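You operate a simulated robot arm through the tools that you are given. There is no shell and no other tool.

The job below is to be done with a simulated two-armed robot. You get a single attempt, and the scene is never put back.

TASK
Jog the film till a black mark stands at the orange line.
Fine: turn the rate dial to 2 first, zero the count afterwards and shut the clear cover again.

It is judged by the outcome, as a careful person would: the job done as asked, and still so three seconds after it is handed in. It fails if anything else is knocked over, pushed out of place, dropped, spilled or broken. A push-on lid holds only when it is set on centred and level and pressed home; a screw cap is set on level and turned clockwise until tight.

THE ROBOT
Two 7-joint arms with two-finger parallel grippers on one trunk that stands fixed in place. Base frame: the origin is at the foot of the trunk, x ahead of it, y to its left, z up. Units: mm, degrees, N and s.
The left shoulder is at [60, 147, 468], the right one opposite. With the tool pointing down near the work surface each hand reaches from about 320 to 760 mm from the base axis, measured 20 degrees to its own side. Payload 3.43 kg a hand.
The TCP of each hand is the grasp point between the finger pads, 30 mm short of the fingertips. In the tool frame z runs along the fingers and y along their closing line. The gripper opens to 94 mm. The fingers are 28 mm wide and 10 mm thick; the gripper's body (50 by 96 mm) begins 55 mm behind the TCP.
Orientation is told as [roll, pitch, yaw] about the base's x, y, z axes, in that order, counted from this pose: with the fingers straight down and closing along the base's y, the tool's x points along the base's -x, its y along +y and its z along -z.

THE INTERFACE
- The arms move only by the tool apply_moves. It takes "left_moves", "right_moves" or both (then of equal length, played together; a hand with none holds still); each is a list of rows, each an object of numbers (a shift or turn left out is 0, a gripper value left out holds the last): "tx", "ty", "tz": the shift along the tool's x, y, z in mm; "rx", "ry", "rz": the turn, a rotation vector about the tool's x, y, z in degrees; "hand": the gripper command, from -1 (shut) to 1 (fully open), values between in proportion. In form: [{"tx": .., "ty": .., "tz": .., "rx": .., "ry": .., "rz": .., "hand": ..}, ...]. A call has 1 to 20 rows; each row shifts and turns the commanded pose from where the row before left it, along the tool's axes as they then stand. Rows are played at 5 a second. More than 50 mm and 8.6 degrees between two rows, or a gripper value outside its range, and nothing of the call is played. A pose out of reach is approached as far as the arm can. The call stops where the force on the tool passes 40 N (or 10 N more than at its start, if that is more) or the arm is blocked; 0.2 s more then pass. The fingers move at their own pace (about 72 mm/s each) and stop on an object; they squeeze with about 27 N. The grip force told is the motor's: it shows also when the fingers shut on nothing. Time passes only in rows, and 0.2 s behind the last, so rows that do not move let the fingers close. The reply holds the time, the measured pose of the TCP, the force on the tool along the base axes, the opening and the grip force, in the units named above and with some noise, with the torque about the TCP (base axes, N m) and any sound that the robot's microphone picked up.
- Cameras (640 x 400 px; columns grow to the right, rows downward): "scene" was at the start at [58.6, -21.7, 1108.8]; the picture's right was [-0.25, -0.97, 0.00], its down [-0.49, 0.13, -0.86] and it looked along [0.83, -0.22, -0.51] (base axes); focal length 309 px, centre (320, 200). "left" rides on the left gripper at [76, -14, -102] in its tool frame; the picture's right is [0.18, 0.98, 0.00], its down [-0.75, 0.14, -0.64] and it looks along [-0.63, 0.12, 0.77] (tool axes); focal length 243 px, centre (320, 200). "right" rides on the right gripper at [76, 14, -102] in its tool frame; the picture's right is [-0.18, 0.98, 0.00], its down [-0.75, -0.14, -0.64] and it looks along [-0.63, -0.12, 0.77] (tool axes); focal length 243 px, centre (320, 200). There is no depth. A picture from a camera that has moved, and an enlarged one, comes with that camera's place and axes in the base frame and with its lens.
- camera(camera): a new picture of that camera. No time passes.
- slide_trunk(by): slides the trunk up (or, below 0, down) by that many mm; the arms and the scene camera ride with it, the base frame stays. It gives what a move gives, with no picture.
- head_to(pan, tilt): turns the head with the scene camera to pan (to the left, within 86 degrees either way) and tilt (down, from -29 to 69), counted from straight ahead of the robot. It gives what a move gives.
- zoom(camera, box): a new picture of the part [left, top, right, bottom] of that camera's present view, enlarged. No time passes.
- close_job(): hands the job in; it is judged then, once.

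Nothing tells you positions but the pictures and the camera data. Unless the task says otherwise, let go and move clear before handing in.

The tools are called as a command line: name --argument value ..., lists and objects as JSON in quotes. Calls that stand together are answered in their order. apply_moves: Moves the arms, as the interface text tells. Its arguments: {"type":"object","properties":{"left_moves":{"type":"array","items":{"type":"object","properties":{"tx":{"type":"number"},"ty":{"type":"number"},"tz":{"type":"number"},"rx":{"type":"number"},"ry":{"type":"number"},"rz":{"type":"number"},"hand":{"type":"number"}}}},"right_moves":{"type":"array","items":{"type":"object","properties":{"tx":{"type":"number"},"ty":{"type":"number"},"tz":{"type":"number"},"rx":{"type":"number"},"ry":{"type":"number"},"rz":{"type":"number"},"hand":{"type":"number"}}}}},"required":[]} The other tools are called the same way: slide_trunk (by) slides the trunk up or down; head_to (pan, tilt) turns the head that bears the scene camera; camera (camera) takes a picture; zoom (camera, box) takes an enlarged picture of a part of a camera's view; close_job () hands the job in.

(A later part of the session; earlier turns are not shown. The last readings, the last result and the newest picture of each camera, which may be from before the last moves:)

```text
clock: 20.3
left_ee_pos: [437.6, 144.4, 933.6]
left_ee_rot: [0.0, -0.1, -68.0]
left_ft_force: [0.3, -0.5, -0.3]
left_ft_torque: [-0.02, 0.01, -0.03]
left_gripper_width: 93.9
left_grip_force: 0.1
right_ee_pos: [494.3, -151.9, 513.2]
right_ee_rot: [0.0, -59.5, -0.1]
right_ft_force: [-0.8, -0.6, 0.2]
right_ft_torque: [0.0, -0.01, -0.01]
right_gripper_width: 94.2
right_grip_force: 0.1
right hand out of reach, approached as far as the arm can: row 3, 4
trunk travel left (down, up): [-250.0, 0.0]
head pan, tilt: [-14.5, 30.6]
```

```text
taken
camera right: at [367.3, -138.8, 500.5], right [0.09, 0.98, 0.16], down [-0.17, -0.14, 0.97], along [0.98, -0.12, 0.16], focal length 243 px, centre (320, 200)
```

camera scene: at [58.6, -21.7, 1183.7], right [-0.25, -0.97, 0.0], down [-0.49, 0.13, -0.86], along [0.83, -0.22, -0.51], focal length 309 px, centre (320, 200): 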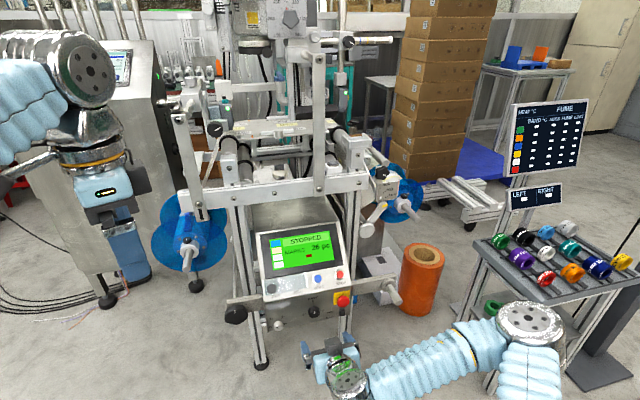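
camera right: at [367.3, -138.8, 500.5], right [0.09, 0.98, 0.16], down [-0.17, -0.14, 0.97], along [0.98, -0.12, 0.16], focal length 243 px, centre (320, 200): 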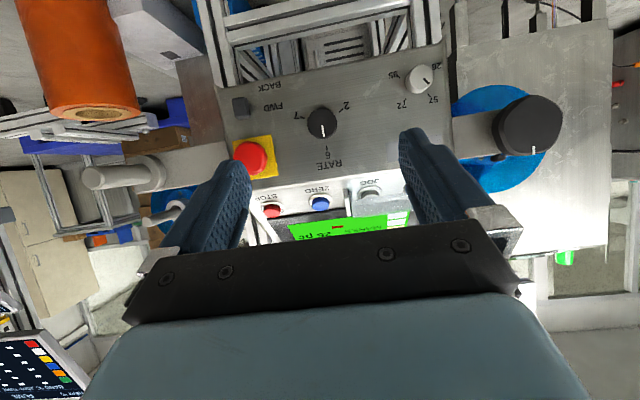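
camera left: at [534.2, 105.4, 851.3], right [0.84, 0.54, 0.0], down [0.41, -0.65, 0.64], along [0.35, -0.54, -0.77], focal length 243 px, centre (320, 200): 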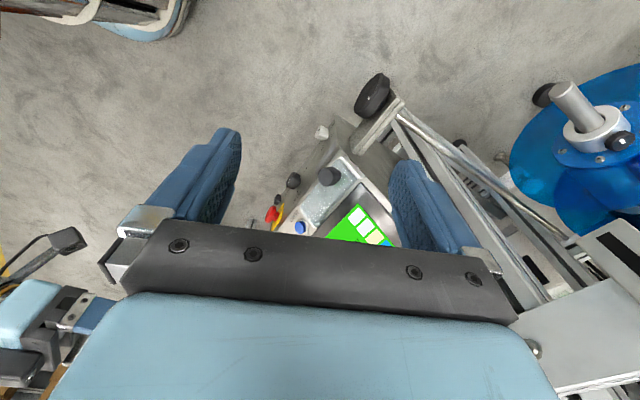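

zoom --camera "right" --box '[220, 80, 450, 240]'

zoom --camera "right" --box '[320, 160, 430, 235]'

zoom --camera "right" --box '[270, 90, 370, 170]'

```text
2.50 times, centred on (335, 160) of right
camera zoom: at [367.3, -138.8, 500.5], right [0.09, 0.98, 0.16], down [-0.17, -0.14, 0.97], along [0.98, -0.12, 0.16], focal length 606 px, centre (282, 300)
```

zoom: 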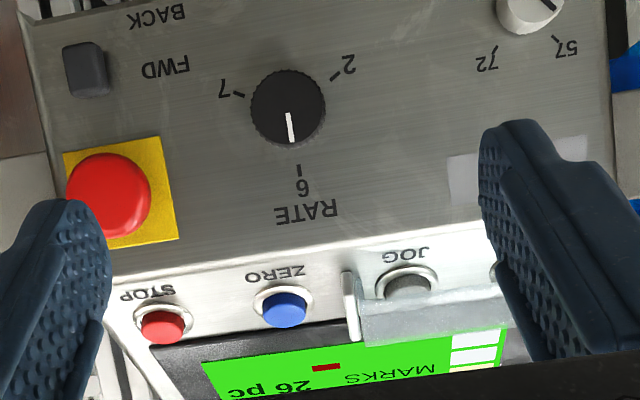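

```text
5.33 times, centred on (375, 198) of right
camera zoom: at [367.3, -138.8, 500.5], right [0.09, 0.98, 0.16], down [-0.17, -0.14, 0.97], along [0.98, -0.12, 0.16], focal length 1294 px, centre (27, 213)
```

zoom: 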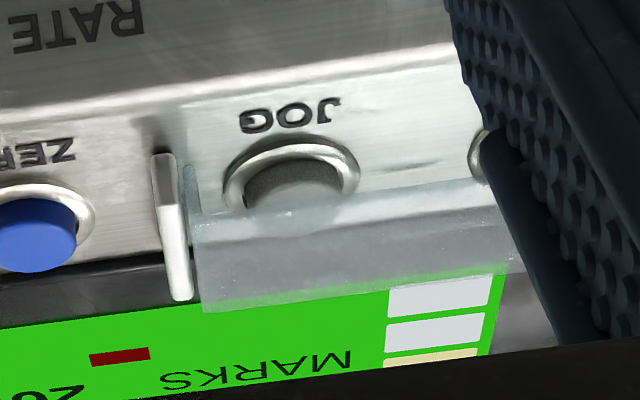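

```text
5.00 times, centred on (320, 130) of right
camera zoom: at [367.3, -138.8, 500.5], right [0.09, 0.98, 0.16], down [-0.17, -0.14, 0.97], along [0.98, -0.12, 0.16], focal length 1213 px, centre (320, 550)
```

zoom: 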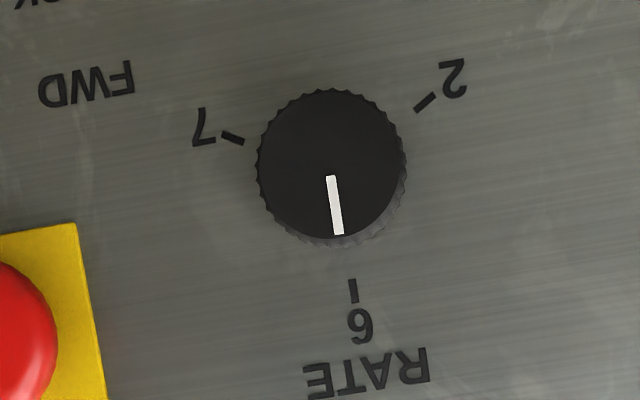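

From the front I can see the dial clearly (ticks 120° apart; pointer at 6). The dial centre comes out at y≈−155, z≈463. I'll lower the trunk so the right hand can point almost horizontally at it.

slide_trunk --by -220

apply_moves --right_moves '[{"tx": -34.6, "tz": -20}, {"tx": -34.6, "tz": -20}, {"tx": -34.6, "tz": -20}, {"tx": -34.6, "tz": -20}, {"ry": -5}, {"ry": -5}, {"ry": -5}, {}]'

```text
clock: 22.6
left_ee_pos: [435.1, 141.7, 713.8]
left_ee_rot: [0.0, 0.0, -68.0]
left_ft_force: [-1.0, 0.2, 0.7]
left_ft_torque: [0.0, 0.0, -0.01]
left_gripper_width: 93.9
left_grip_force: 0.0
right_ee_pos: [495.4, -151.9, 293.0]
right_ee_rot: [0.0, -59.6, -0.1]
right_ft_force: [-0.1, 0.2, 0.3]
right_ft_torque: [-0.01, 0.0, 0.01]
right_gripper_width: 94.2
right_grip_force: 0.0
trunk travel left (down, up): [-30.0, 220.0]
head pan, tilt: [-14.5, 30.6]
```

```text
clock: 24.4
left_ee_pos: [438.2, 143.9, 714.0]
left_ee_rot: [0.0, 0.0, -68.1]
left_ft_force: [0.2, -0.6, -0.3]
left_ft_torque: [-0.02, -0.02, 0.01]
left_gripper_width: 94.0
left_grip_force: 0.1
right_ee_pos: [508.4, -149.8, 457.1]
right_ee_rot: [0.0, -74.6, -0.2]
right_ft_force: [0.2, 0.0, 0.6]
right_ft_torque: [0.03, -0.01, -0.03]
right_gripper_width: 93.8
right_grip_force: 0.0
right hand out of reach, approached as far as the arm can: row 6, 7
trunk travel left (down, up): [-30.0, 220.0]
head pan, tilt: [-14.5, 30.6]
```

camera --camera "right"

zoom --camera "right" --box '[270, 90, 370, 170]'

camera --camera "scene"

```text
taken
camera right: at [390.8, -135.7, 411.0], right [0.05, 0.98, 0.18], down [-0.42, -0.14, 0.9], along [0.91, -0.12, 0.41], focal length 243 px, centre (320, 200)
```

right: 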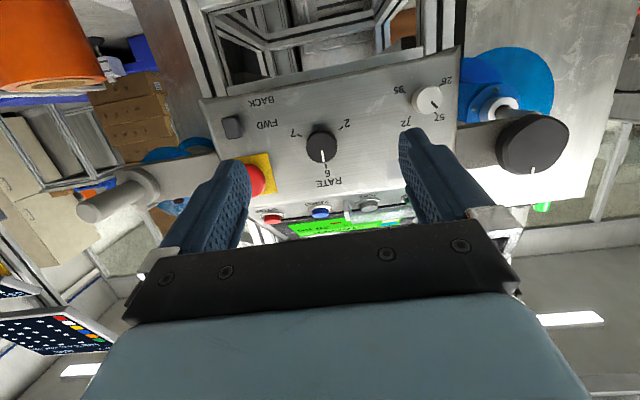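

```text
5.00 times, centred on (320, 130) of right
camera zoom: at [390.8, -135.7, 411.0], right [0.05, 0.98, 0.18], down [-0.42, -0.14, 0.9], along [0.91, -0.12, 0.41], focal length 1213 px, centre (320, 550)
```

zoom: 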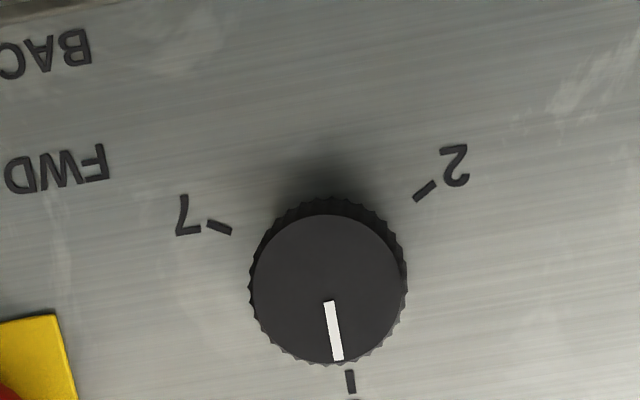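

```text
taken
camera scene: at [58.6, -21.7, 963.8], right [-0.25, -0.97, 0.0], down [-0.49, 0.13, -0.86], along [0.83, -0.22, -0.51], focal length 309 px, centre (320, 200)
```

scene: 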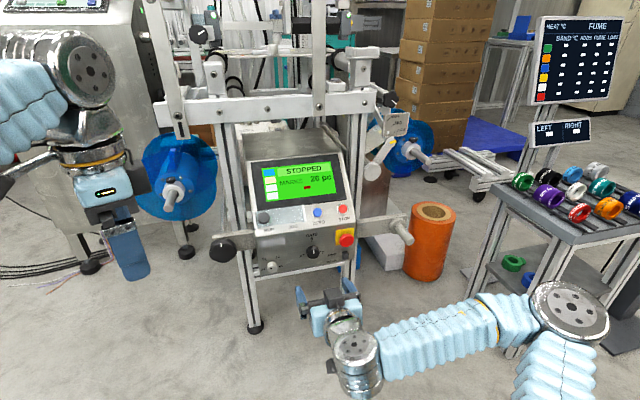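

apply_moves --right_moves '[{"hand": 0.06, "tx": -14, "tz": 28, "ty": -2.5}, {"tx": -14, "tz": 28, "ty": -2.5}, {}, {}]'

camera --camera "right"

zoom --camera "right" --box '[250, 100, 410, 200]'

```text
clock: 25.4
left_ee_pos: [437.1, 144.3, 712.9]
left_ee_rot: [0.0, 0.0, -68.0]
left_ft_force: [0.6, -0.4, -0.3]
left_ft_torque: [-0.01, -0.03, 0.0]
left_gripper_width: 94.2
left_grip_force: 0.0
right_ee_pos: [570.4, -153.9, 469.4]
right_ee_rot: [-0.1, -74.6, -0.1]
right_ft_force: [0.4, -0.9, 0.1]
right_ft_torque: [0.03, -0.01, 0.01]
right_gripper_width: 49.6
right_grip_force: 0.0
trunk travel left (down, up): [-30.0, 220.0]
head pan, tilt: [-14.5, 30.6]
```

```text
taken
camera right: at [452.0, -140.8, 423.4], right [0.05, 0.98, 0.18], down [-0.42, -0.14, 0.9], along [0.91, -0.12, 0.41], focal length 243 px, centre (320, 200)
```

right: 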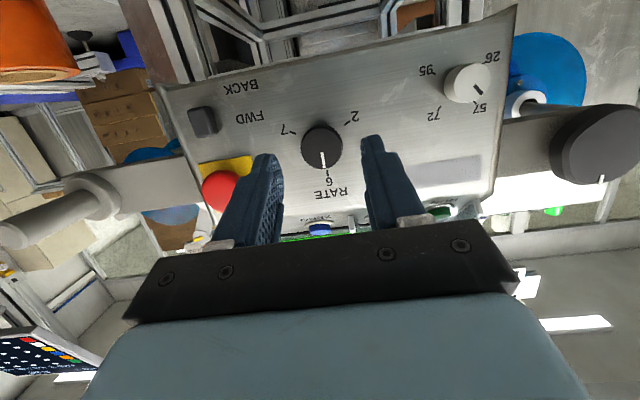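

```text
4.00 times, centred on (330, 150) of right
camera zoom: at [452.0, -140.8, 423.4], right [0.05, 0.98, 0.18], down [-0.42, -0.14, 0.9], along [0.91, -0.12, 0.41], focal length 970 px, centre (280, 400)
```

zoom: 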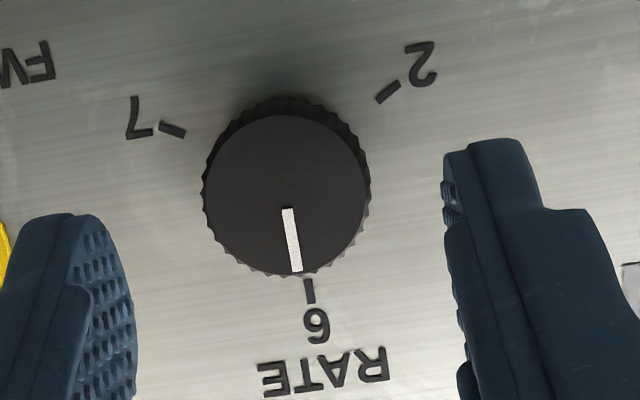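

apply_moves --right_moves '[{"tx": -4, "tz": 14.5, "ty": -1}, {"tx": -4, "tz": 14.5}, {"tx": -2.9, "tz": 10.5}, {}]'

zoom --camera "right" --box '[230, 80, 410, 220]'

```text
clock: 26.4
left_ee_pos: [437.0, 144.2, 713.4]
left_ee_rot: [0.0, 0.0, -67.9]
left_ft_force: [1.1, 0.5, -0.2]
left_ft_torque: [0.0, -0.01, -0.03]
left_gripper_width: 93.9
left_grip_force: 0.0
right_ee_pos: [612.5, -158.8, 467.4]
right_ee_rot: [0.0, -74.7, -0.1]
right_ft_force: [-0.7, 0.4, -0.7]
right_ft_torque: [0.01, 0.01, 0.02]
right_gripper_width: 50.0
right_grip_force: 0.1
right hand out of reach, approached as far as the arm can: row 3
trunk travel left (down, up): [-30.0, 220.0]
head pan, tilt: [-14.5, 30.6]
```

```text
2.86 times, centred on (320, 150) of right
camera zoom: at [493.3, -146.1, 421.1], right [0.05, 0.98, 0.18], down [-0.42, -0.14, 0.9], along [0.91, -0.12, 0.41], focal length 693 px, centre (320, 343)
```

zoom: 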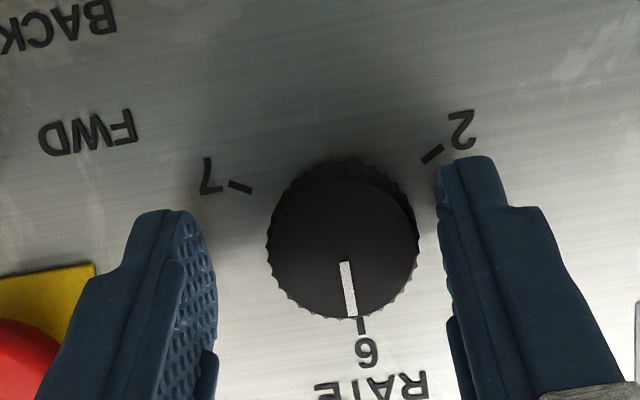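

apply_moves --right_moves '[{"ty": 3.8, "tz": -1}, {}, {"rx": -2.1, "rz": 7.7, "ty": -0.8}, {"rx": -2.1, "rz": 7.7, "ty": -0.8}, {"rx": -2.1, "rz": 7.7, "ty": -0.8}, {}]'

zoom --camera "right" --box '[230, 80, 410, 220]'

```text
clock: 27.9
left_ee_pos: [436.0, 143.1, 714.8]
left_ee_rot: [0.0, 0.1, -68.1]
left_ft_force: [0.0, 0.1, -0.2]
left_ft_torque: [-0.01, -0.02, 0.0]
left_gripper_width: 94.1
left_grip_force: 0.2
right_ee_pos: [610.9, -158.7, 466.1]
right_ee_rot: [59.2, -61.7, -56.0]
right_ft_force: [0.3, 0.2, -0.5]
right_ft_torque: [-0.03, 0.05, 0.02]
right_gripper_width: 49.7
right_grip_force: 0.1
trunk travel left (down, up): [-30.0, 220.0]
head pan, tilt: [-14.5, 30.6]
```

```text
2.86 times, centred on (320, 150) of right
camera zoom: at [492.2, -127.1, 431.0], right [0.05, 0.83, 0.56], down [-0.42, -0.49, 0.76], along [0.91, -0.28, 0.32], focal length 693 px, centre (320, 343)
```

zoom: 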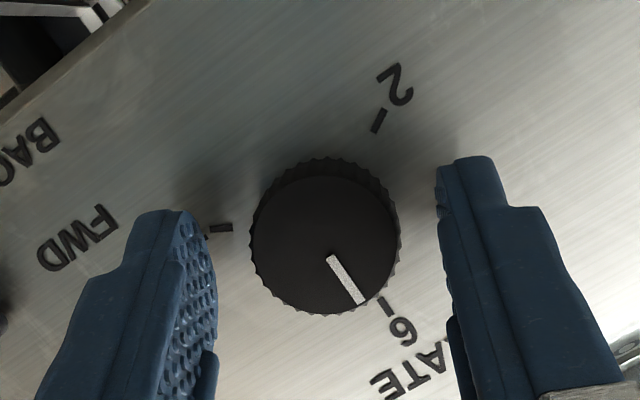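

apply_moves --right_moves '[{"rx": -2.1, "rz": 7.7, "ty": -0.8}, {"rx": -2.1, "rz": 7.7, "ty": -0.8}, {"rx": -2.1, "rz": 7.7, "ty": -0.8}, {"rx": -2.1, "rz": 7.7, "ty": -0.8}, {}]'

zoom --camera "right" --box '[230, 80, 410, 220]'

camera --camera "scene"

```text
clock: 29.1
left_ee_pos: [436.6, 143.4, 713.6]
left_ee_rot: [0.0, -0.1, -68.1]
left_ft_force: [0.2, -0.2, -0.1]
left_ft_torque: [0.01, -0.03, 0.04]
left_gripper_width: 93.9
left_grip_force: 0.0
right_ee_pos: [611.3, -159.7, 464.6]
right_ee_rot: [79.8, -32.6, -71.8]
right_ft_force: [-0.2, 0.8, 0.5]
right_ft_torque: [0.0, 0.03, 0.03]
right_gripper_width: 49.7
right_grip_force: 0.0
trunk travel left (down, up): [-30.0, 220.0]
head pan, tilt: [-14.5, 30.6]
```

```text
2.86 times, centred on (320, 150) of right
camera zoom: at [491.8, -114.8, 451.2], right [0.05, 0.4, 0.91], down [-0.42, -0.82, 0.39], along [0.91, -0.4, 0.13], focal length 693 px, centre (320, 343)
```

zoom: 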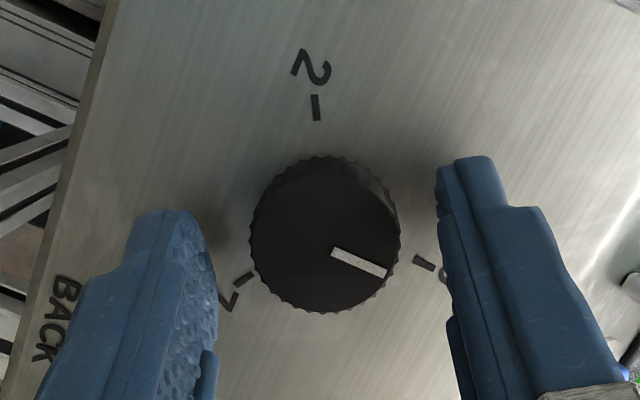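

```text
taken
camera scene: at [58.6, -21.7, 963.8], right [-0.25, -0.97, 0.0], down [-0.49, 0.13, -0.86], along [0.83, -0.22, -0.51], focal length 309 px, centre (320, 200)
```

scene: 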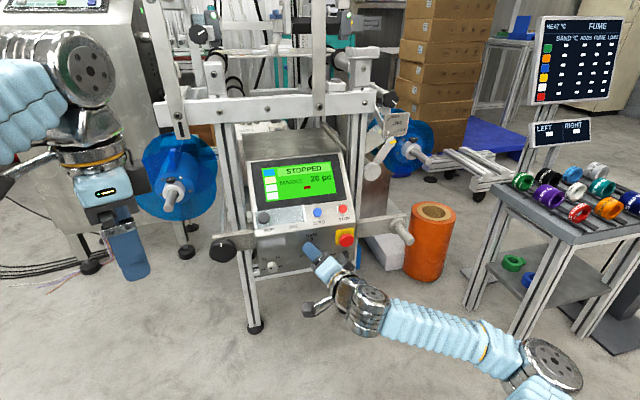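

apply_moves --right_moves '[{"hand": -1}, {"hand": -1}, {"hand": -1}]'

zoom --camera "right" --box '[230, 80, 410, 220]'

```text
clock: 29.9
left_ee_pos: [437.2, 143.6, 715.0]
left_ee_rot: [0.0, 0.0, -67.8]
left_ft_force: [-0.6, -0.6, 0.4]
left_ft_torque: [-0.01, -0.02, 0.01]
left_gripper_width: 93.6
left_grip_force: 0.0
right_ee_pos: [610.7, -160.6, 466.1]
right_ee_rot: [79.8, -32.8, -71.8]
right_ft_force: [5.1, 4.3, 7.1]
right_ft_torque: [0.05, -0.03, 0.52]
right_gripper_width: 31.2
right_grip_force: 45.0
trunk travel left (down, up): [-30.0, 220.0]
head pan, tilt: [-14.5, 30.6]
```

```text
2.86 times, centred on (320, 150) of right
camera zoom: at [491.7, -114.5, 451.7], right [0.05, 0.4, 0.91], down [-0.42, -0.82, 0.39], along [0.91, -0.4, 0.13], focal length 693 px, centre (320, 343)
```

zoom: 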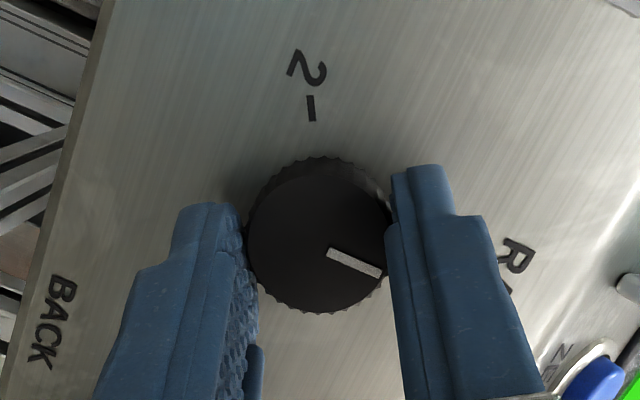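

apply_moves --right_moves '[{"rx": 2.1, "rz": -7.72, "ty": 0.8, "hand": -1}, {"rx": 2.1, "rz": -7.72, "ty": 0.8}, {"rx": 2.1, "rz": -7.72, "ty": 0.8}, {"rx": 2.1, "rz": -7.72, "ty": 0.8}, {}]'

zoom --camera "right" --box '[230, 80, 410, 220]'

```text
clock: 31.1
left_ee_pos: [436.3, 145.2, 714.0]
left_ee_rot: [-0.1, 0.0, -68.1]
left_ft_force: [0.0, 0.7, 0.1]
left_ft_torque: [0.03, 0.03, -0.03]
left_gripper_width: 94.1
left_grip_force: 0.2
right_ee_pos: [611.7, -157.5, 467.5]
right_ee_rot: [59.1, -62.0, -55.6]
right_ft_force: [6.1, 13.2, 5.8]
right_ft_torque: [0.13, -0.77, 0.04]
right_gripper_width: 31.3
right_grip_force: 45.4
trunk travel left (down, up): [-30.0, 220.0]
head pan, tilt: [-14.5, 30.6]
```

```text
2.86 times, centred on (320, 150) of right
camera zoom: at [491.6, -126.7, 431.5], right [0.05, 0.83, 0.56], down [-0.42, -0.49, 0.76], along [0.91, -0.27, 0.32], focal length 693 px, centre (320, 343)
```

zoom: 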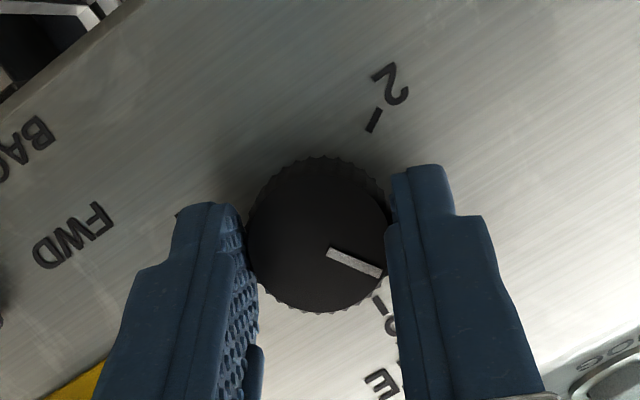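

apply_moves --right_moves '[{"rx": 2.1, "rz": -7.72, "ty": 0.8, "hand": -1}, {"rx": 2.1, "rz": -7.72, "ty": 0.8}, {"rx": 2.1, "rz": -7.72, "ty": 0.8}, {"rx": 2.1, "rz": -7.72, "ty": 0.8}, {"rx": 2.1, "rz": -7.72, "ty": 0.8}, {"rx": 2.1, "rz": -7.72, "ty": 0.8}, {}]'

zoom --camera "right" --box '[230, 80, 410, 220]'

```text
clock: 32.0
left_ee_pos: [438.4, 143.5, 714.0]
left_ee_rot: [0.0, 0.1, -68.0]
left_ft_force: [-0.6, -0.2, 0.0]
left_ft_torque: [0.01, -0.02, 0.0]
left_gripper_width: 94.0
left_grip_force: 0.1
right_ee_pos: [611.6, -157.0, 467.2]
right_ee_rot: [-8.3, -74.7, 9.0]
right_ft_force: [11.8, 8.8, 0.0]
right_ft_torque: [0.06, 0.32, -0.28]
right_gripper_width: 31.4
right_grip_force: 44.8
right hand out of reach, approached as far as the arm can: row 4
trunk travel left (down, up): [-30.0, 220.0]
head pan, tilt: [-14.5, 30.6]
stopped in row 4 (right hand): the force on the tool passed its limit at 58 N (the readings are from after the stop); the commanded pose is now the measured one
```

```text
2.86 times, centred on (320, 150) of right
camera zoom: at [491.4, -145.6, 421.2], right [0.03, 0.99, 0.14], down [-0.42, -0.11, 0.9], along [0.91, -0.09, 0.41], focal length 693 px, centre (320, 343)
```

zoom: 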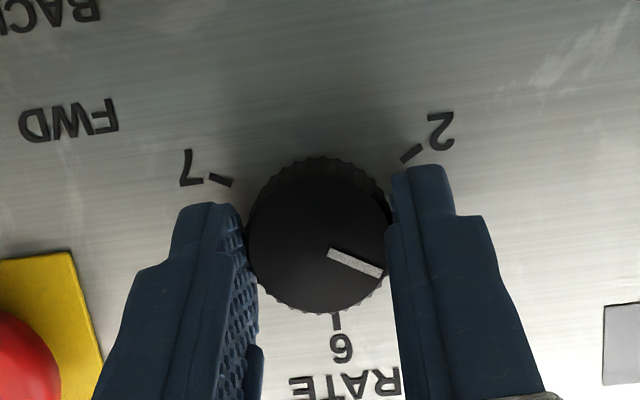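

apply_moves --right_moves '[{"hand": 0.06}, {"hand": 0.06}, {"rx": -2.1, "rz": 7.72, "ty": -0.4}, {"rx": -2.1, "rz": 7.72, "ty": -0.4}, {"rx": -2.1, "rz": 7.72, "ty": -0.4}, {"rx": -2.1, "rz": 7.72, "ty": -0.4}, {"rx": -2.1, "rz": 7.72, "ty": -0.4}, {"rx": -2.1, "rz": 7.72, "ty": -0.4}, {"rx": -2.1, "rz": 7.72, "ty": -0.4}, {"rx": -2.1, "rz": 7.72, "ty": -0.4}, {}]'

zoom --camera "right" --box '[230, 80, 410, 220]'

```text
clock: 34.4
left_ee_pos: [436.8, 142.8, 714.0]
left_ee_rot: [0.0, 0.1, -68.1]
left_ft_force: [0.3, 0.3, 0.5]
left_ft_torque: [0.02, 0.01, 0.02]
left_gripper_width: 94.1
left_grip_force: 0.0
right_ee_pos: [609.9, -158.8, 466.3]
right_ee_rot: [82.0, -27.0, -71.9]
right_ft_force: [-0.5, -0.2, -0.6]
right_ft_torque: [0.03, -0.01, 0.01]
right_gripper_width: 49.8
right_grip_force: 0.0
trunk travel left (down, up): [-30.0, 220.0]
head pan, tilt: [-14.5, 30.6]
```

```text
2.86 times, centred on (320, 150) of right
camera zoom: at [490.1, -113.3, 458.0], right [0.04, 0.31, 0.95], down [-0.41, -0.86, 0.3], along [0.91, -0.4, 0.09], focal length 693 px, centre (320, 343)
```

zoom: 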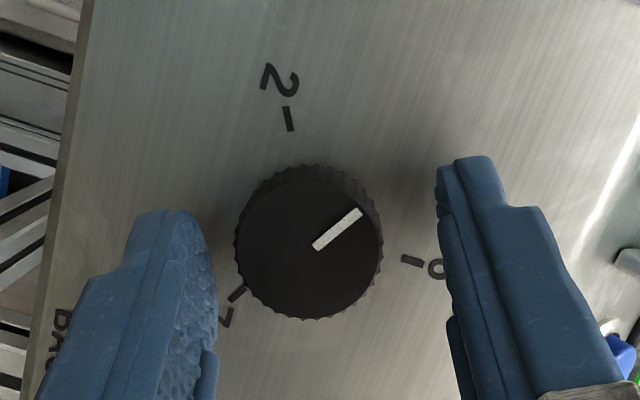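

apply_moves --right_moves '[{"ty": -3.6, "tz": 1}, {"hand": -1}, {"hand": -1}, {"hand": -1}, {"rx": 2.1, "rz": -7.72, "ty": 0.8}, {"rx": 2.1, "rz": -7.72, "ty": 0.8}, {"rx": 2.1, "rz": -7.72, "ty": 0.8}, {"rx": 2.1, "rz": -7.72, "ty": 0.8}, {"rx": 2.1, "rz": -7.72, "ty": 0.7}, {"rx": 2.1, "rz": -7.72, "ty": 0.7}, {}]'

zoom --camera "right" --box '[230, 80, 410, 220]'

```text
clock: 36.8
left_ee_pos: [437.2, 144.7, 712.9]
left_ee_rot: [-0.1, 0.0, -68.1]
left_ft_force: [-0.8, 0.0, -0.2]
left_ft_torque: [-0.02, -0.02, 0.01]
left_gripper_width: 94.0
left_grip_force: 0.0
right_ee_pos: [611.5, -156.1, 467.1]
right_ee_rot: [43.0, -69.7, -40.3]
right_ft_force: [-11.8, -1.7, 3.9]
right_ft_torque: [-0.05, 0.2, -0.38]
right_gripper_width: 31.6
right_grip_force: 45.4
trunk travel left (down, up): [-30.0, 220.0]
head pan, tilt: [-14.5, 30.6]
```

```text
2.86 times, centred on (320, 150) of right
camera zoom: at [491.6, -134.5, 425.5], right [0.03, 0.91, 0.4], down [-0.42, -0.35, 0.84], along [0.91, -0.2, 0.37], focal length 693 px, centre (320, 343)
```

zoom: 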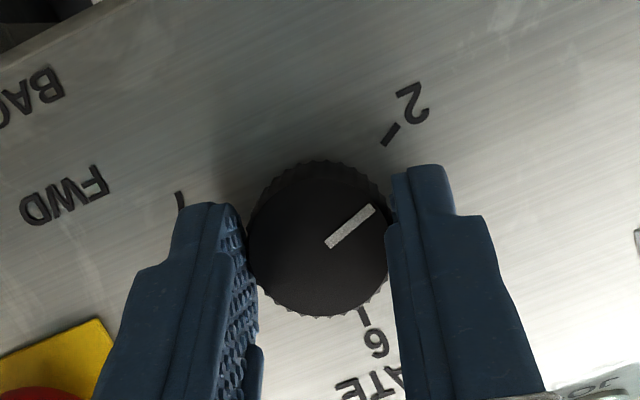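

apply_moves --right_moves '[{"rx": 1.85, "rz": -6.75, "ty": 0.6}, {"rx": 1.85, "rz": -6.75, "ty": 0.6}, {}]'

zoom --camera "right" --box '[230, 80, 410, 220]'

```text
clock: 37.6
left_ee_pos: [436.1, 143.9, 715.4]
left_ee_rot: [-0.1, -0.1, -68.1]
left_ft_force: [0.6, 0.0, -0.6]
left_ft_torque: [-0.02, -0.03, 0.01]
left_gripper_width: 93.9
left_grip_force: 0.1
right_ee_pos: [609.8, -156.1, 466.9]
right_ee_rot: [-1.0, -75.0, 1.7]
right_ft_force: [-8.2, 1.8, 2.9]
right_ft_torque: [0.92, 0.01, -0.35]
right_gripper_width: 31.3
right_grip_force: 44.6
trunk travel left (down, up): [-30.0, 220.0]
head pan, tilt: [-14.5, 30.6]
```

```text
2.86 times, centred on (320, 150) of right
camera zoom: at [491.8, -144.0, 420.8], right [0.03, 0.98, 0.17], down [-0.42, -0.14, 0.9], along [0.91, -0.1, 0.41], focal length 693 px, centre (320, 343)
```

zoom: 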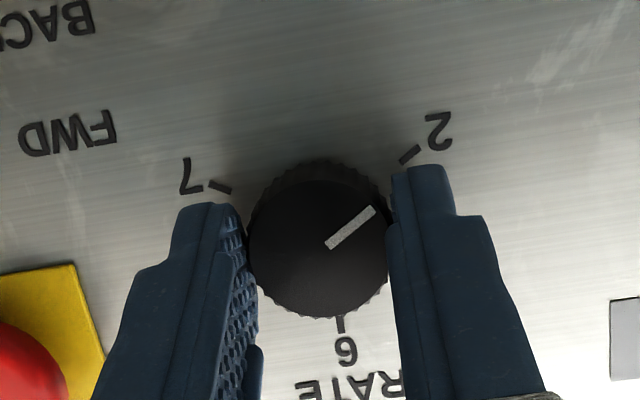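

apply_moves --right_moves '[{"hand": 0.06}, {"hand": 0.06}, {"tx": 6.5, "tz": -24}, {"tx": 10, "tz": -38}, {"tx": 10, "tz": -38}, {}]'

zoom --camera "right" --box '[250, 80, 390, 180]'

zoom --camera "scene" --box '[245, 190, 365, 275]'

```text
clock: 39.0
left_ee_pos: [436.2, 143.5, 713.6]
left_ee_rot: [0.0, 0.0, -68.2]
left_ft_force: [-0.3, -0.3, 0.1]
left_ft_torque: [0.0, -0.01, 0.02]
left_gripper_width: 93.8
left_grip_force: 0.0
right_ee_pos: [510.5, -156.6, 466.7]
right_ee_rot: [-0.9, -74.8, 1.6]
right_ft_force: [-0.5, 0.1, -0.1]
right_ft_torque: [0.02, -0.01, -0.02]
right_gripper_width: 49.6
right_grip_force: 0.0
trunk travel left (down, up): [-30.0, 220.0]
head pan, tilt: [-14.5, 30.6]
```

```text
4.00 times, centred on (320, 130) of right
camera zoom: at [390.8, -144.3, 421.5], right [0.03, 0.98, 0.17], down [-0.42, -0.14, 0.9], along [0.91, -0.1, 0.41], focal length 970 px, centre (320, 480)
```

zoom: 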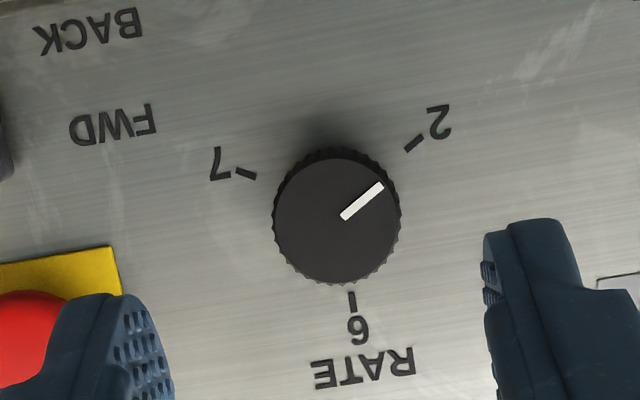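

```text
4.71 times, centred on (305, 232) of scene
camera zoom: at [58.6, -21.7, 963.8], right [-0.25, -0.97, 0.0], down [-0.49, 0.13, -0.86], along [0.83, -0.22, -0.51], focal length 1456 px, centre (391, 47)
```

zoom: 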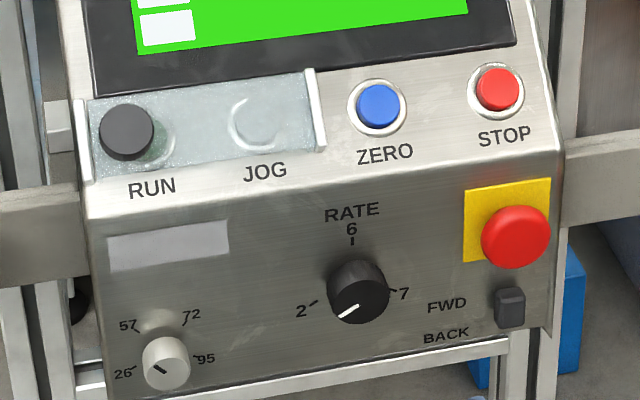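

The rate pointer now stands at 2 (about 120° from 6). Next I'll raise the trunk again and look at the cover's knob closely with the right-hand camera.

apply_moves --right_moves '[{"tx": 10, "tz": -30}, {}]'

slide_trunk --by 220

apply_moves --right_moves '[{"ry": 7.5}, {"ry": 7.5}, {"ry": 7.5}, {"ry": 7.5}, {"ry": 7}, {}]'

camera --camera "right"

camera --camera "scene"

```text
clock: 39.6
left_ee_pos: [437.6, 143.3, 714.1]
left_ee_rot: [0.0, 0.0, -68.2]
left_ft_force: [-0.2, 0.4, -0.5]
left_ft_torque: [-0.01, 0.0, 0.0]
left_gripper_width: 94.0
left_grip_force: 0.1
right_ee_pos: [509.7, -152.4, 471.6]
right_ee_rot: [-0.8, -74.8, 1.7]
right_ft_force: [0.9, -0.6, 0.5]
right_ft_torque: [0.0, 0.03, -0.01]
right_gripper_width: 49.8
right_grip_force: 0.1
right hand out of reach, approached as far as the arm can: row 1
trunk travel left (down, up): [-30.0, 220.0]
head pan, tilt: [-14.5, 30.6]
```

```text
clock: 41.9
left_ee_pos: [437.3, 143.3, 932.9]
left_ee_rot: [0.0, -0.1, -68.1]
left_ft_force: [-0.1, -0.4, -0.1]
left_ft_torque: [0.0, -0.01, 0.01]
left_gripper_width: 93.7
left_grip_force: 0.0
right_ee_pos: [509.0, -151.8, 691.2]
right_ee_rot: [-0.8, -75.0, 1.7]
right_ft_force: [-0.5, 0.4, -0.9]
right_ft_torque: [-0.02, -0.01, -0.02]
right_gripper_width: 50.0
right_grip_force: 0.0
trunk travel left (down, up): [-250.0, 0.0]
head pan, tilt: [-14.5, 30.6]
```

```text
clock: 43.3
left_ee_pos: [436.8, 143.1, 933.2]
left_ee_rot: [0.0, 0.0, -68.0]
left_ft_force: [-0.6, -0.2, 0.6]
left_ft_torque: [0.02, -0.02, 0.02]
left_gripper_width: 94.1
left_grip_force: 0.0
right_ee_pos: [508.2, -153.2, 692.2]
right_ee_rot: [0.0, -37.8, 0.6]
right_ft_force: [-0.1, 1.1, -0.2]
right_ft_torque: [-0.01, 0.0, -0.03]
right_gripper_width: 49.9
right_grip_force: 0.0
trunk travel left (down, up): [-250.0, 0.0]
head pan, tilt: [-14.5, 30.6]
```

```text
taken
camera right: at [385.4, -140.9, 726.3], right [0.13, 0.98, 0.11], down [0.2, -0.14, 0.97], along [0.97, -0.11, -0.22], focal length 243 px, centre (320, 200)
```

right: 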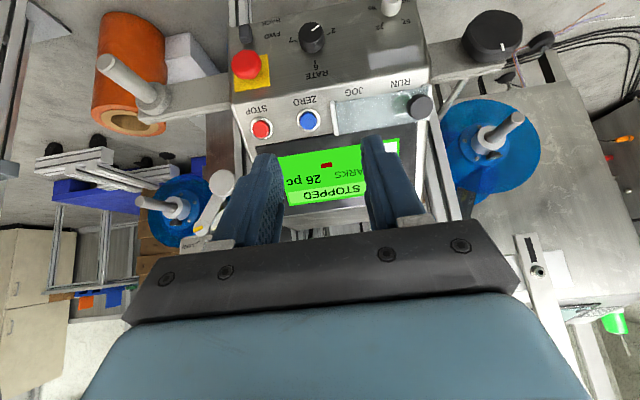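

```text
taken
camera scene: at [58.3, -21.5, 1183.8], right [-0.25, -0.97, 0.0], down [-0.49, 0.13, -0.86], along [0.83, -0.22, -0.51], focal length 309 px, centre (320, 200)
```

scene: 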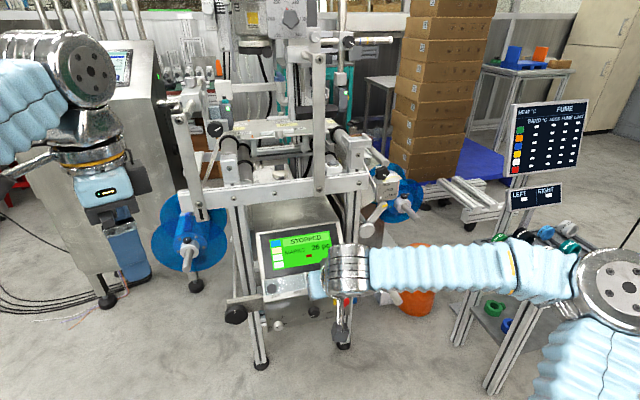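

Excellent frontal view of the panel. I'll zoom in on the cover and its edges.

zoom --camera "right" --box '[320, 75, 440, 150]'

zoom --camera "right" --box '[225, 0, 435, 130]'

```text
5.33 times, centred on (380, 112) of right
camera zoom: at [385.4, -140.9, 726.3], right [0.13, 0.98, 0.11], down [0.2, -0.14, 0.97], along [0.97, -0.11, -0.22], focal length 1294 px, centre (0, 667)
```

zoom: 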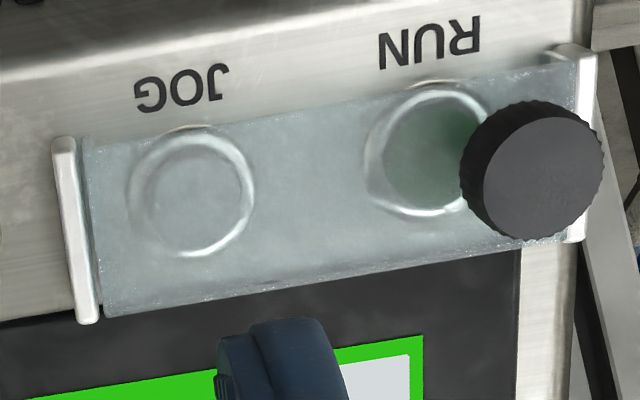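

```text
3.05 times, centred on (330, 65) of right
camera zoom: at [385.4, -140.9, 726.3], right [0.13, 0.98, 0.11], down [0.2, -0.14, 0.97], along [0.97, -0.11, -0.22], focal length 739 px, centre (290, 611)
```

zoom: 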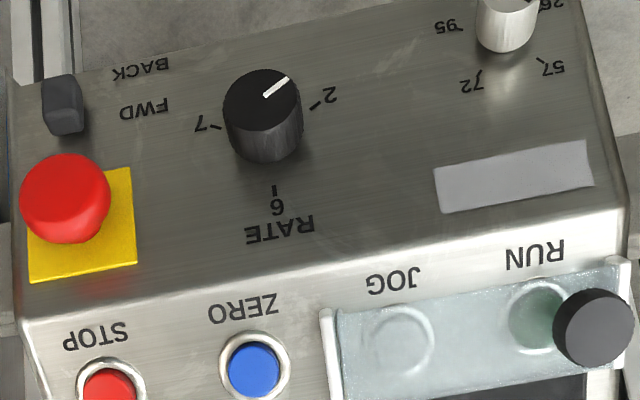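

apply_moves --right_moves '[{"ry": -5.1}, {"ry": -5.1}, {"ty": 27.5, "tz": 27.5, "tx": -1.4}, {"ty": 27.5, "tz": 27.5, "tx": -1.4}, {"ty": 27.5, "tz": 27.5, "tx": -1.4}, {"ty": 27.2, "tz": 27.5, "tx": -1.4}, {}]'

camera --camera "right"

zoom --camera "right" --box '[200, 80, 440, 230]'

camera --camera "scene"

```text
clock: 44.9
left_ee_pos: [436.1, 144.0, 933.5]
left_ee_rot: [0.0, 0.0, -68.1]
left_ft_force: [-0.7, 0.1, -0.2]
left_ft_torque: [0.02, -0.01, 0.03]
left_gripper_width: 94.3
left_grip_force: 0.0
right_ee_pos: [512.8, -145.2, 684.9]
right_ee_rot: [-0.3, -48.1, 1.0]
right_ft_force: [-0.4, 1.0, 0.4]
right_ft_torque: [-0.01, -0.01, -0.01]
right_gripper_width: 49.8
right_grip_force: 0.1
right hand out of reach, approached as far as the arm can: row 3, 4, 5, 6
trunk travel left (down, up): [-250.0, 0.0]
head pan, tilt: [-14.5, 30.6]
```

```text
taken
camera right: at [386.6, -133.7, 698.5], right [0.11, 0.98, 0.13], down [0.03, -0.14, 0.99], along [0.99, -0.1, -0.04], focal length 243 px, centre (320, 200)
```

right: 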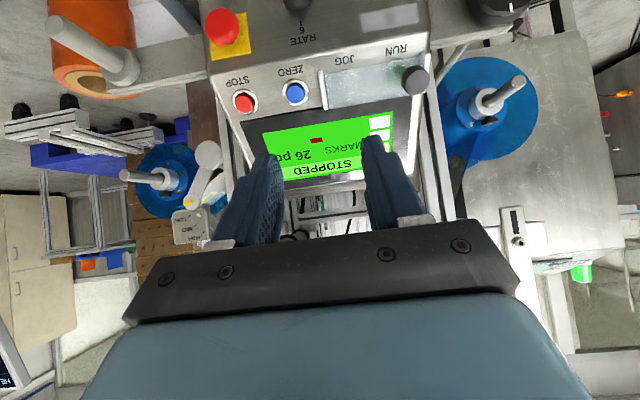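

```text
2.67 times, centred on (320, 155) of right
camera zoom: at [386.6, -133.7, 698.5], right [0.11, 0.98, 0.13], down [0.03, -0.14, 0.99], along [0.99, -0.1, -0.04], focal length 647 px, centre (320, 320)
```

zoom: 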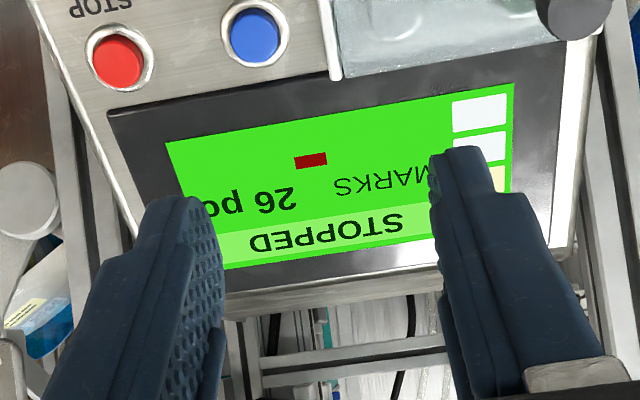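

```text
taken
camera scene: at [58.6, -21.7, 1183.8], right [-0.25, -0.97, 0.0], down [-0.49, 0.13, -0.86], along [0.83, -0.22, -0.51], focal length 309 px, centre (320, 200)
```

scene: 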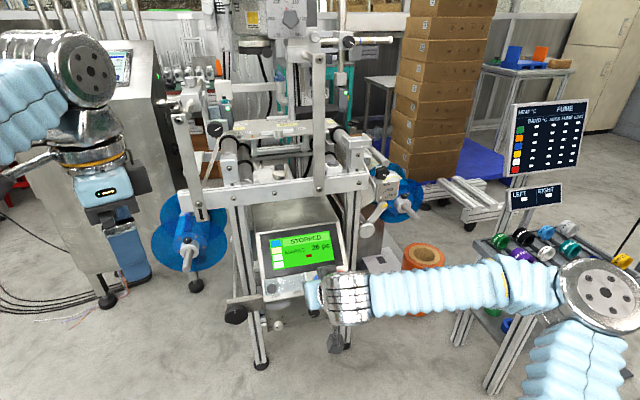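

apply_moves --right_moves '[{"ry": 8}, {"ry": 8}, {"ry": 8}, {"ry": 8}, {"ty": 20}, {"ty": 20}, {"ty": 20}, {}]'

camera --camera "scene"

```text
clock: 46.7
left_ee_pos: [437.2, 142.9, 934.2]
left_ee_rot: [-0.1, 0.0, -68.0]
left_ft_force: [-0.6, -0.3, 0.2]
left_ft_torque: [0.01, -0.01, 0.04]
left_gripper_width: 93.9
left_grip_force: 0.0
right_ee_pos: [517.6, -187.3, 706.4]
right_ee_rot: [-0.3, -24.1, 0.9]
right_ft_force: [-0.3, -0.1, 0.2]
right_ft_torque: [0.0, -0.01, -0.01]
right_gripper_width: 49.8
right_grip_force: 0.0
right hand out of reach, approached as far as the arm can: row 1, 3, 4, 5, 6, 7
trunk travel left (down, up): [-250.0, 0.0]
head pan, tilt: [-14.5, 30.6]
```

```text
taken
camera scene: at [58.6, -21.7, 1183.8], right [-0.25, -0.97, 0.0], down [-0.49, 0.13, -0.86], along [0.83, -0.22, -0.51], focal length 309 px, centre (320, 200)
```

scene: 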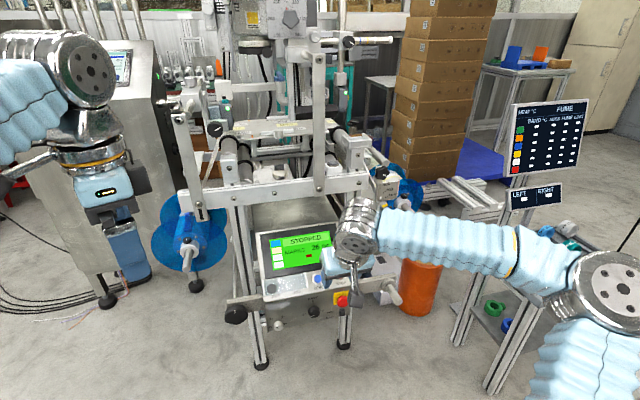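

apply_moves --right_moves '[{"ry": 8}, {"ry": 8}, {"ry": 8}, {"tz": -40}, {"tz": -40}, {"tz": -40, "tx": 20}, {"tz": -40, "tx": 20}, {"tz": -40, "tx": 20}, {"tz": -30, "tx": 20}, {"ty": -10, "tx": 20}, {}]'

camera --camera "scene"

```text
clock: 49.1
left_ee_pos: [437.4, 143.7, 932.8]
left_ee_rot: [0.0, 0.0, -68.1]
left_ft_force: [0.6, -0.3, -1.6]
left_ft_torque: [0.02, 0.01, -0.02]
left_gripper_width: 94.0
left_grip_force: 0.1
right_ee_pos: [377.8, -253.8, 913.0]
right_ee_rot: [-0.1, -4.2, 0.7]
right_ft_force: [0.4, -0.1, -0.7]
right_ft_torque: [0.0, 0.03, -0.01]
right_gripper_width: 49.9
right_grip_force: 0.0
right hand out of reach, approached as far as the arm can: row 1, 2, 5
trunk travel left (down, up): [-250.0, 0.0]
head pan, tilt: [-14.5, 30.6]
```

```text
taken
camera scene: at [58.5, -21.9, 1183.8], right [-0.25, -0.97, 0.0], down [-0.49, 0.13, -0.86], along [0.83, -0.22, -0.51], focal length 309 px, centre (320, 200)
```

scene: 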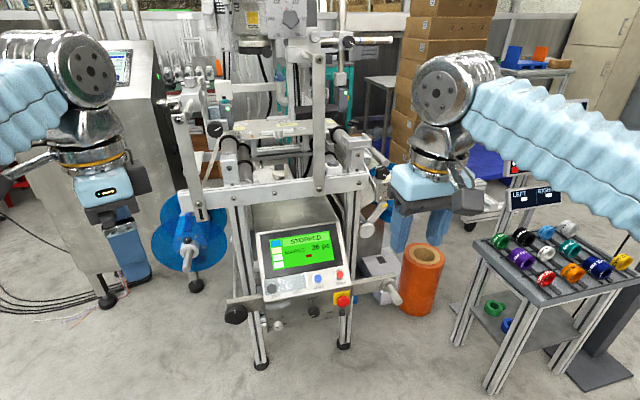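

apply_moves --right_moves '[{"ry": 4.2, "tx": -27, "ty": 26.2, "tz": 28}, {"tx": -27, "ty": 26.2, "tz": 28}, {"tx": -27, "ty": 26.2, "tz": 28}, {"tx": -27, "ty": 26.2, "tz": 28}, {"tx": -27, "ty": 26.2, "tz": 28}, {"tx": -27, "ty": 26.2, "tz": 28}, {"tx": -27, "ty": 26.2, "tz": 28}, {"tx": -27, "ty": 26.2, "tz": 28}, {}]'

camera --camera "right"

camera --camera "scene"

```text
clock: 51.1
left_ee_pos: [436.6, 143.8, 932.4]
left_ee_rot: [0.0, 0.1, -68.1]
left_ft_force: [0.8, 0.1, 0.3]
left_ft_torque: [0.01, 0.05, -0.02]
left_gripper_width: 94.1
left_grip_force: 0.0
right_ee_pos: [595.5, -42.9, 690.3]
right_ee_rot: [-0.2, 0.1, 0.6]
right_ft_force: [0.3, 1.4, 0.2]
right_ft_torque: [0.01, 0.04, -0.03]
right_gripper_width: 49.7
right_grip_force: 0.1
trunk travel left (down, up): [-250.0, 0.0]
head pan, tilt: [-14.5, 30.6]
```

```text
taken
camera right: at [517.9, -29.4, 793.2], right [0.17, 0.98, 0.0], down [0.76, -0.13, 0.64], along [0.63, -0.11, -0.77], focal length 243 px, centre (320, 200)
```

right: 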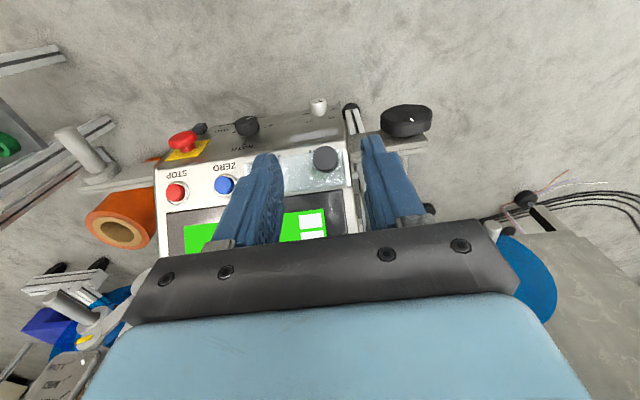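

```text
taken
camera scene: at [58.8, -21.6, 1183.7], right [-0.25, -0.97, 0.0], down [-0.49, 0.13, -0.86], along [0.83, -0.22, -0.51], focal length 309 px, centre (320, 200)
```

scene: 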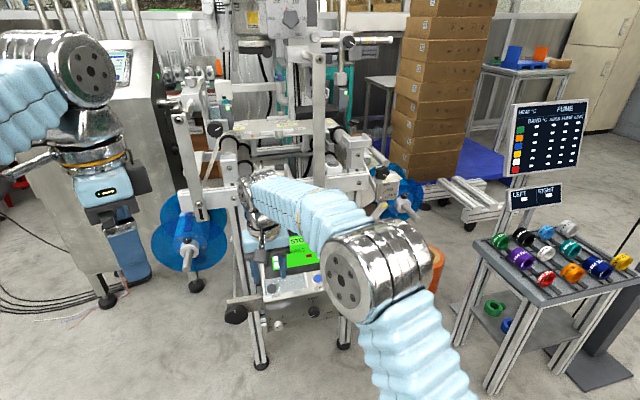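

zoom --camera "right" --box '[270, 120, 380, 210]'

```text
4.44 times, centred on (325, 165) of right
camera zoom: at [517.9, -29.4, 793.2], right [0.17, 0.98, 0.0], down [0.76, -0.13, 0.64], along [0.63, -0.11, -0.77], focal length 1078 px, centre (298, 356)
```

zoom: 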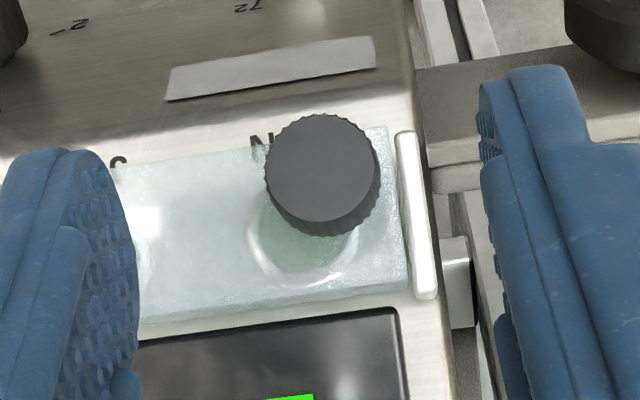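

apply_moves --right_moves '[{"tx": -26.7, "ty": -1, "tz": 20}, {"tx": -26.7, "ty": -1, "tz": 20}, {"tz": 20}, {"tz": 19}, {"tz": 19}, {}]'

camera --camera "right"

zoom --camera "right" --box '[230, 110, 410, 230]'

camera --camera "scene"

```text
clock: 52.5
left_ee_pos: [436.0, 144.1, 934.9]
left_ee_rot: [0.1, -0.1, -68.1]
left_ft_force: [0.0, 0.0, 1.0]
left_ft_torque: [0.0, -0.03, -0.01]
left_gripper_width: 93.8
left_grip_force: 0.1
right_ee_pos: [646.3, -43.0, 596.2]
right_ee_rot: [0.0, -0.3, 0.6]
right_ft_force: [-10.2, -0.2, 31.4]
right_ft_torque: [-0.86, -0.12, -0.31]
right_gripper_width: 50.1
right_grip_force: 0.7
trunk travel left (down, up): [-250.0, 0.0]
head pan, tilt: [-14.5, 30.6]
```

```text
taken
camera right: at [569.1, -30.5, 698.9], right [0.17, 0.98, 0.0], down [0.75, -0.13, 0.65], along [0.64, -0.11, -0.76], focal length 243 px, centre (320, 200)
```

right: 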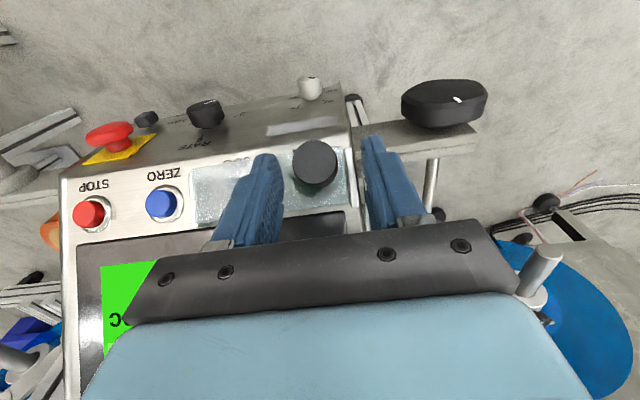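

```text
3.33 times, centred on (320, 170) of right
camera zoom: at [569.1, -30.5, 698.9], right [0.17, 0.98, 0.0], down [0.75, -0.13, 0.65], along [0.64, -0.11, -0.76], focal length 809 px, centre (320, 300)
```

zoom: 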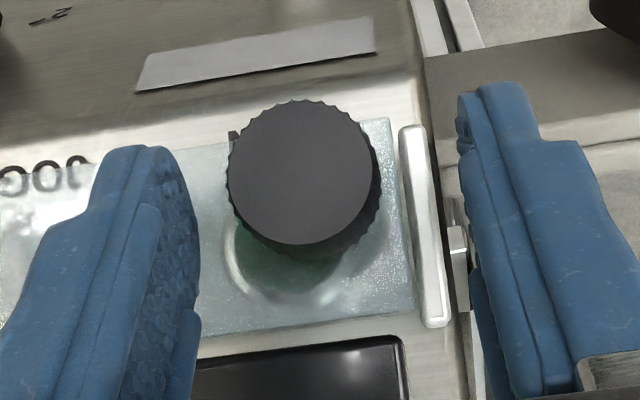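

```text
taken
camera scene: at [55.5, -21.5, 1184.4], right [-0.25, -0.97, 0.0], down [-0.49, 0.13, -0.86], along [0.83, -0.22, -0.51], focal length 309 px, centre (320, 200)
```

scene: 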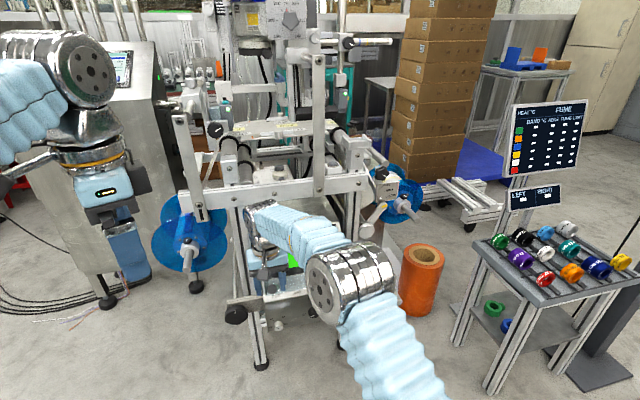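

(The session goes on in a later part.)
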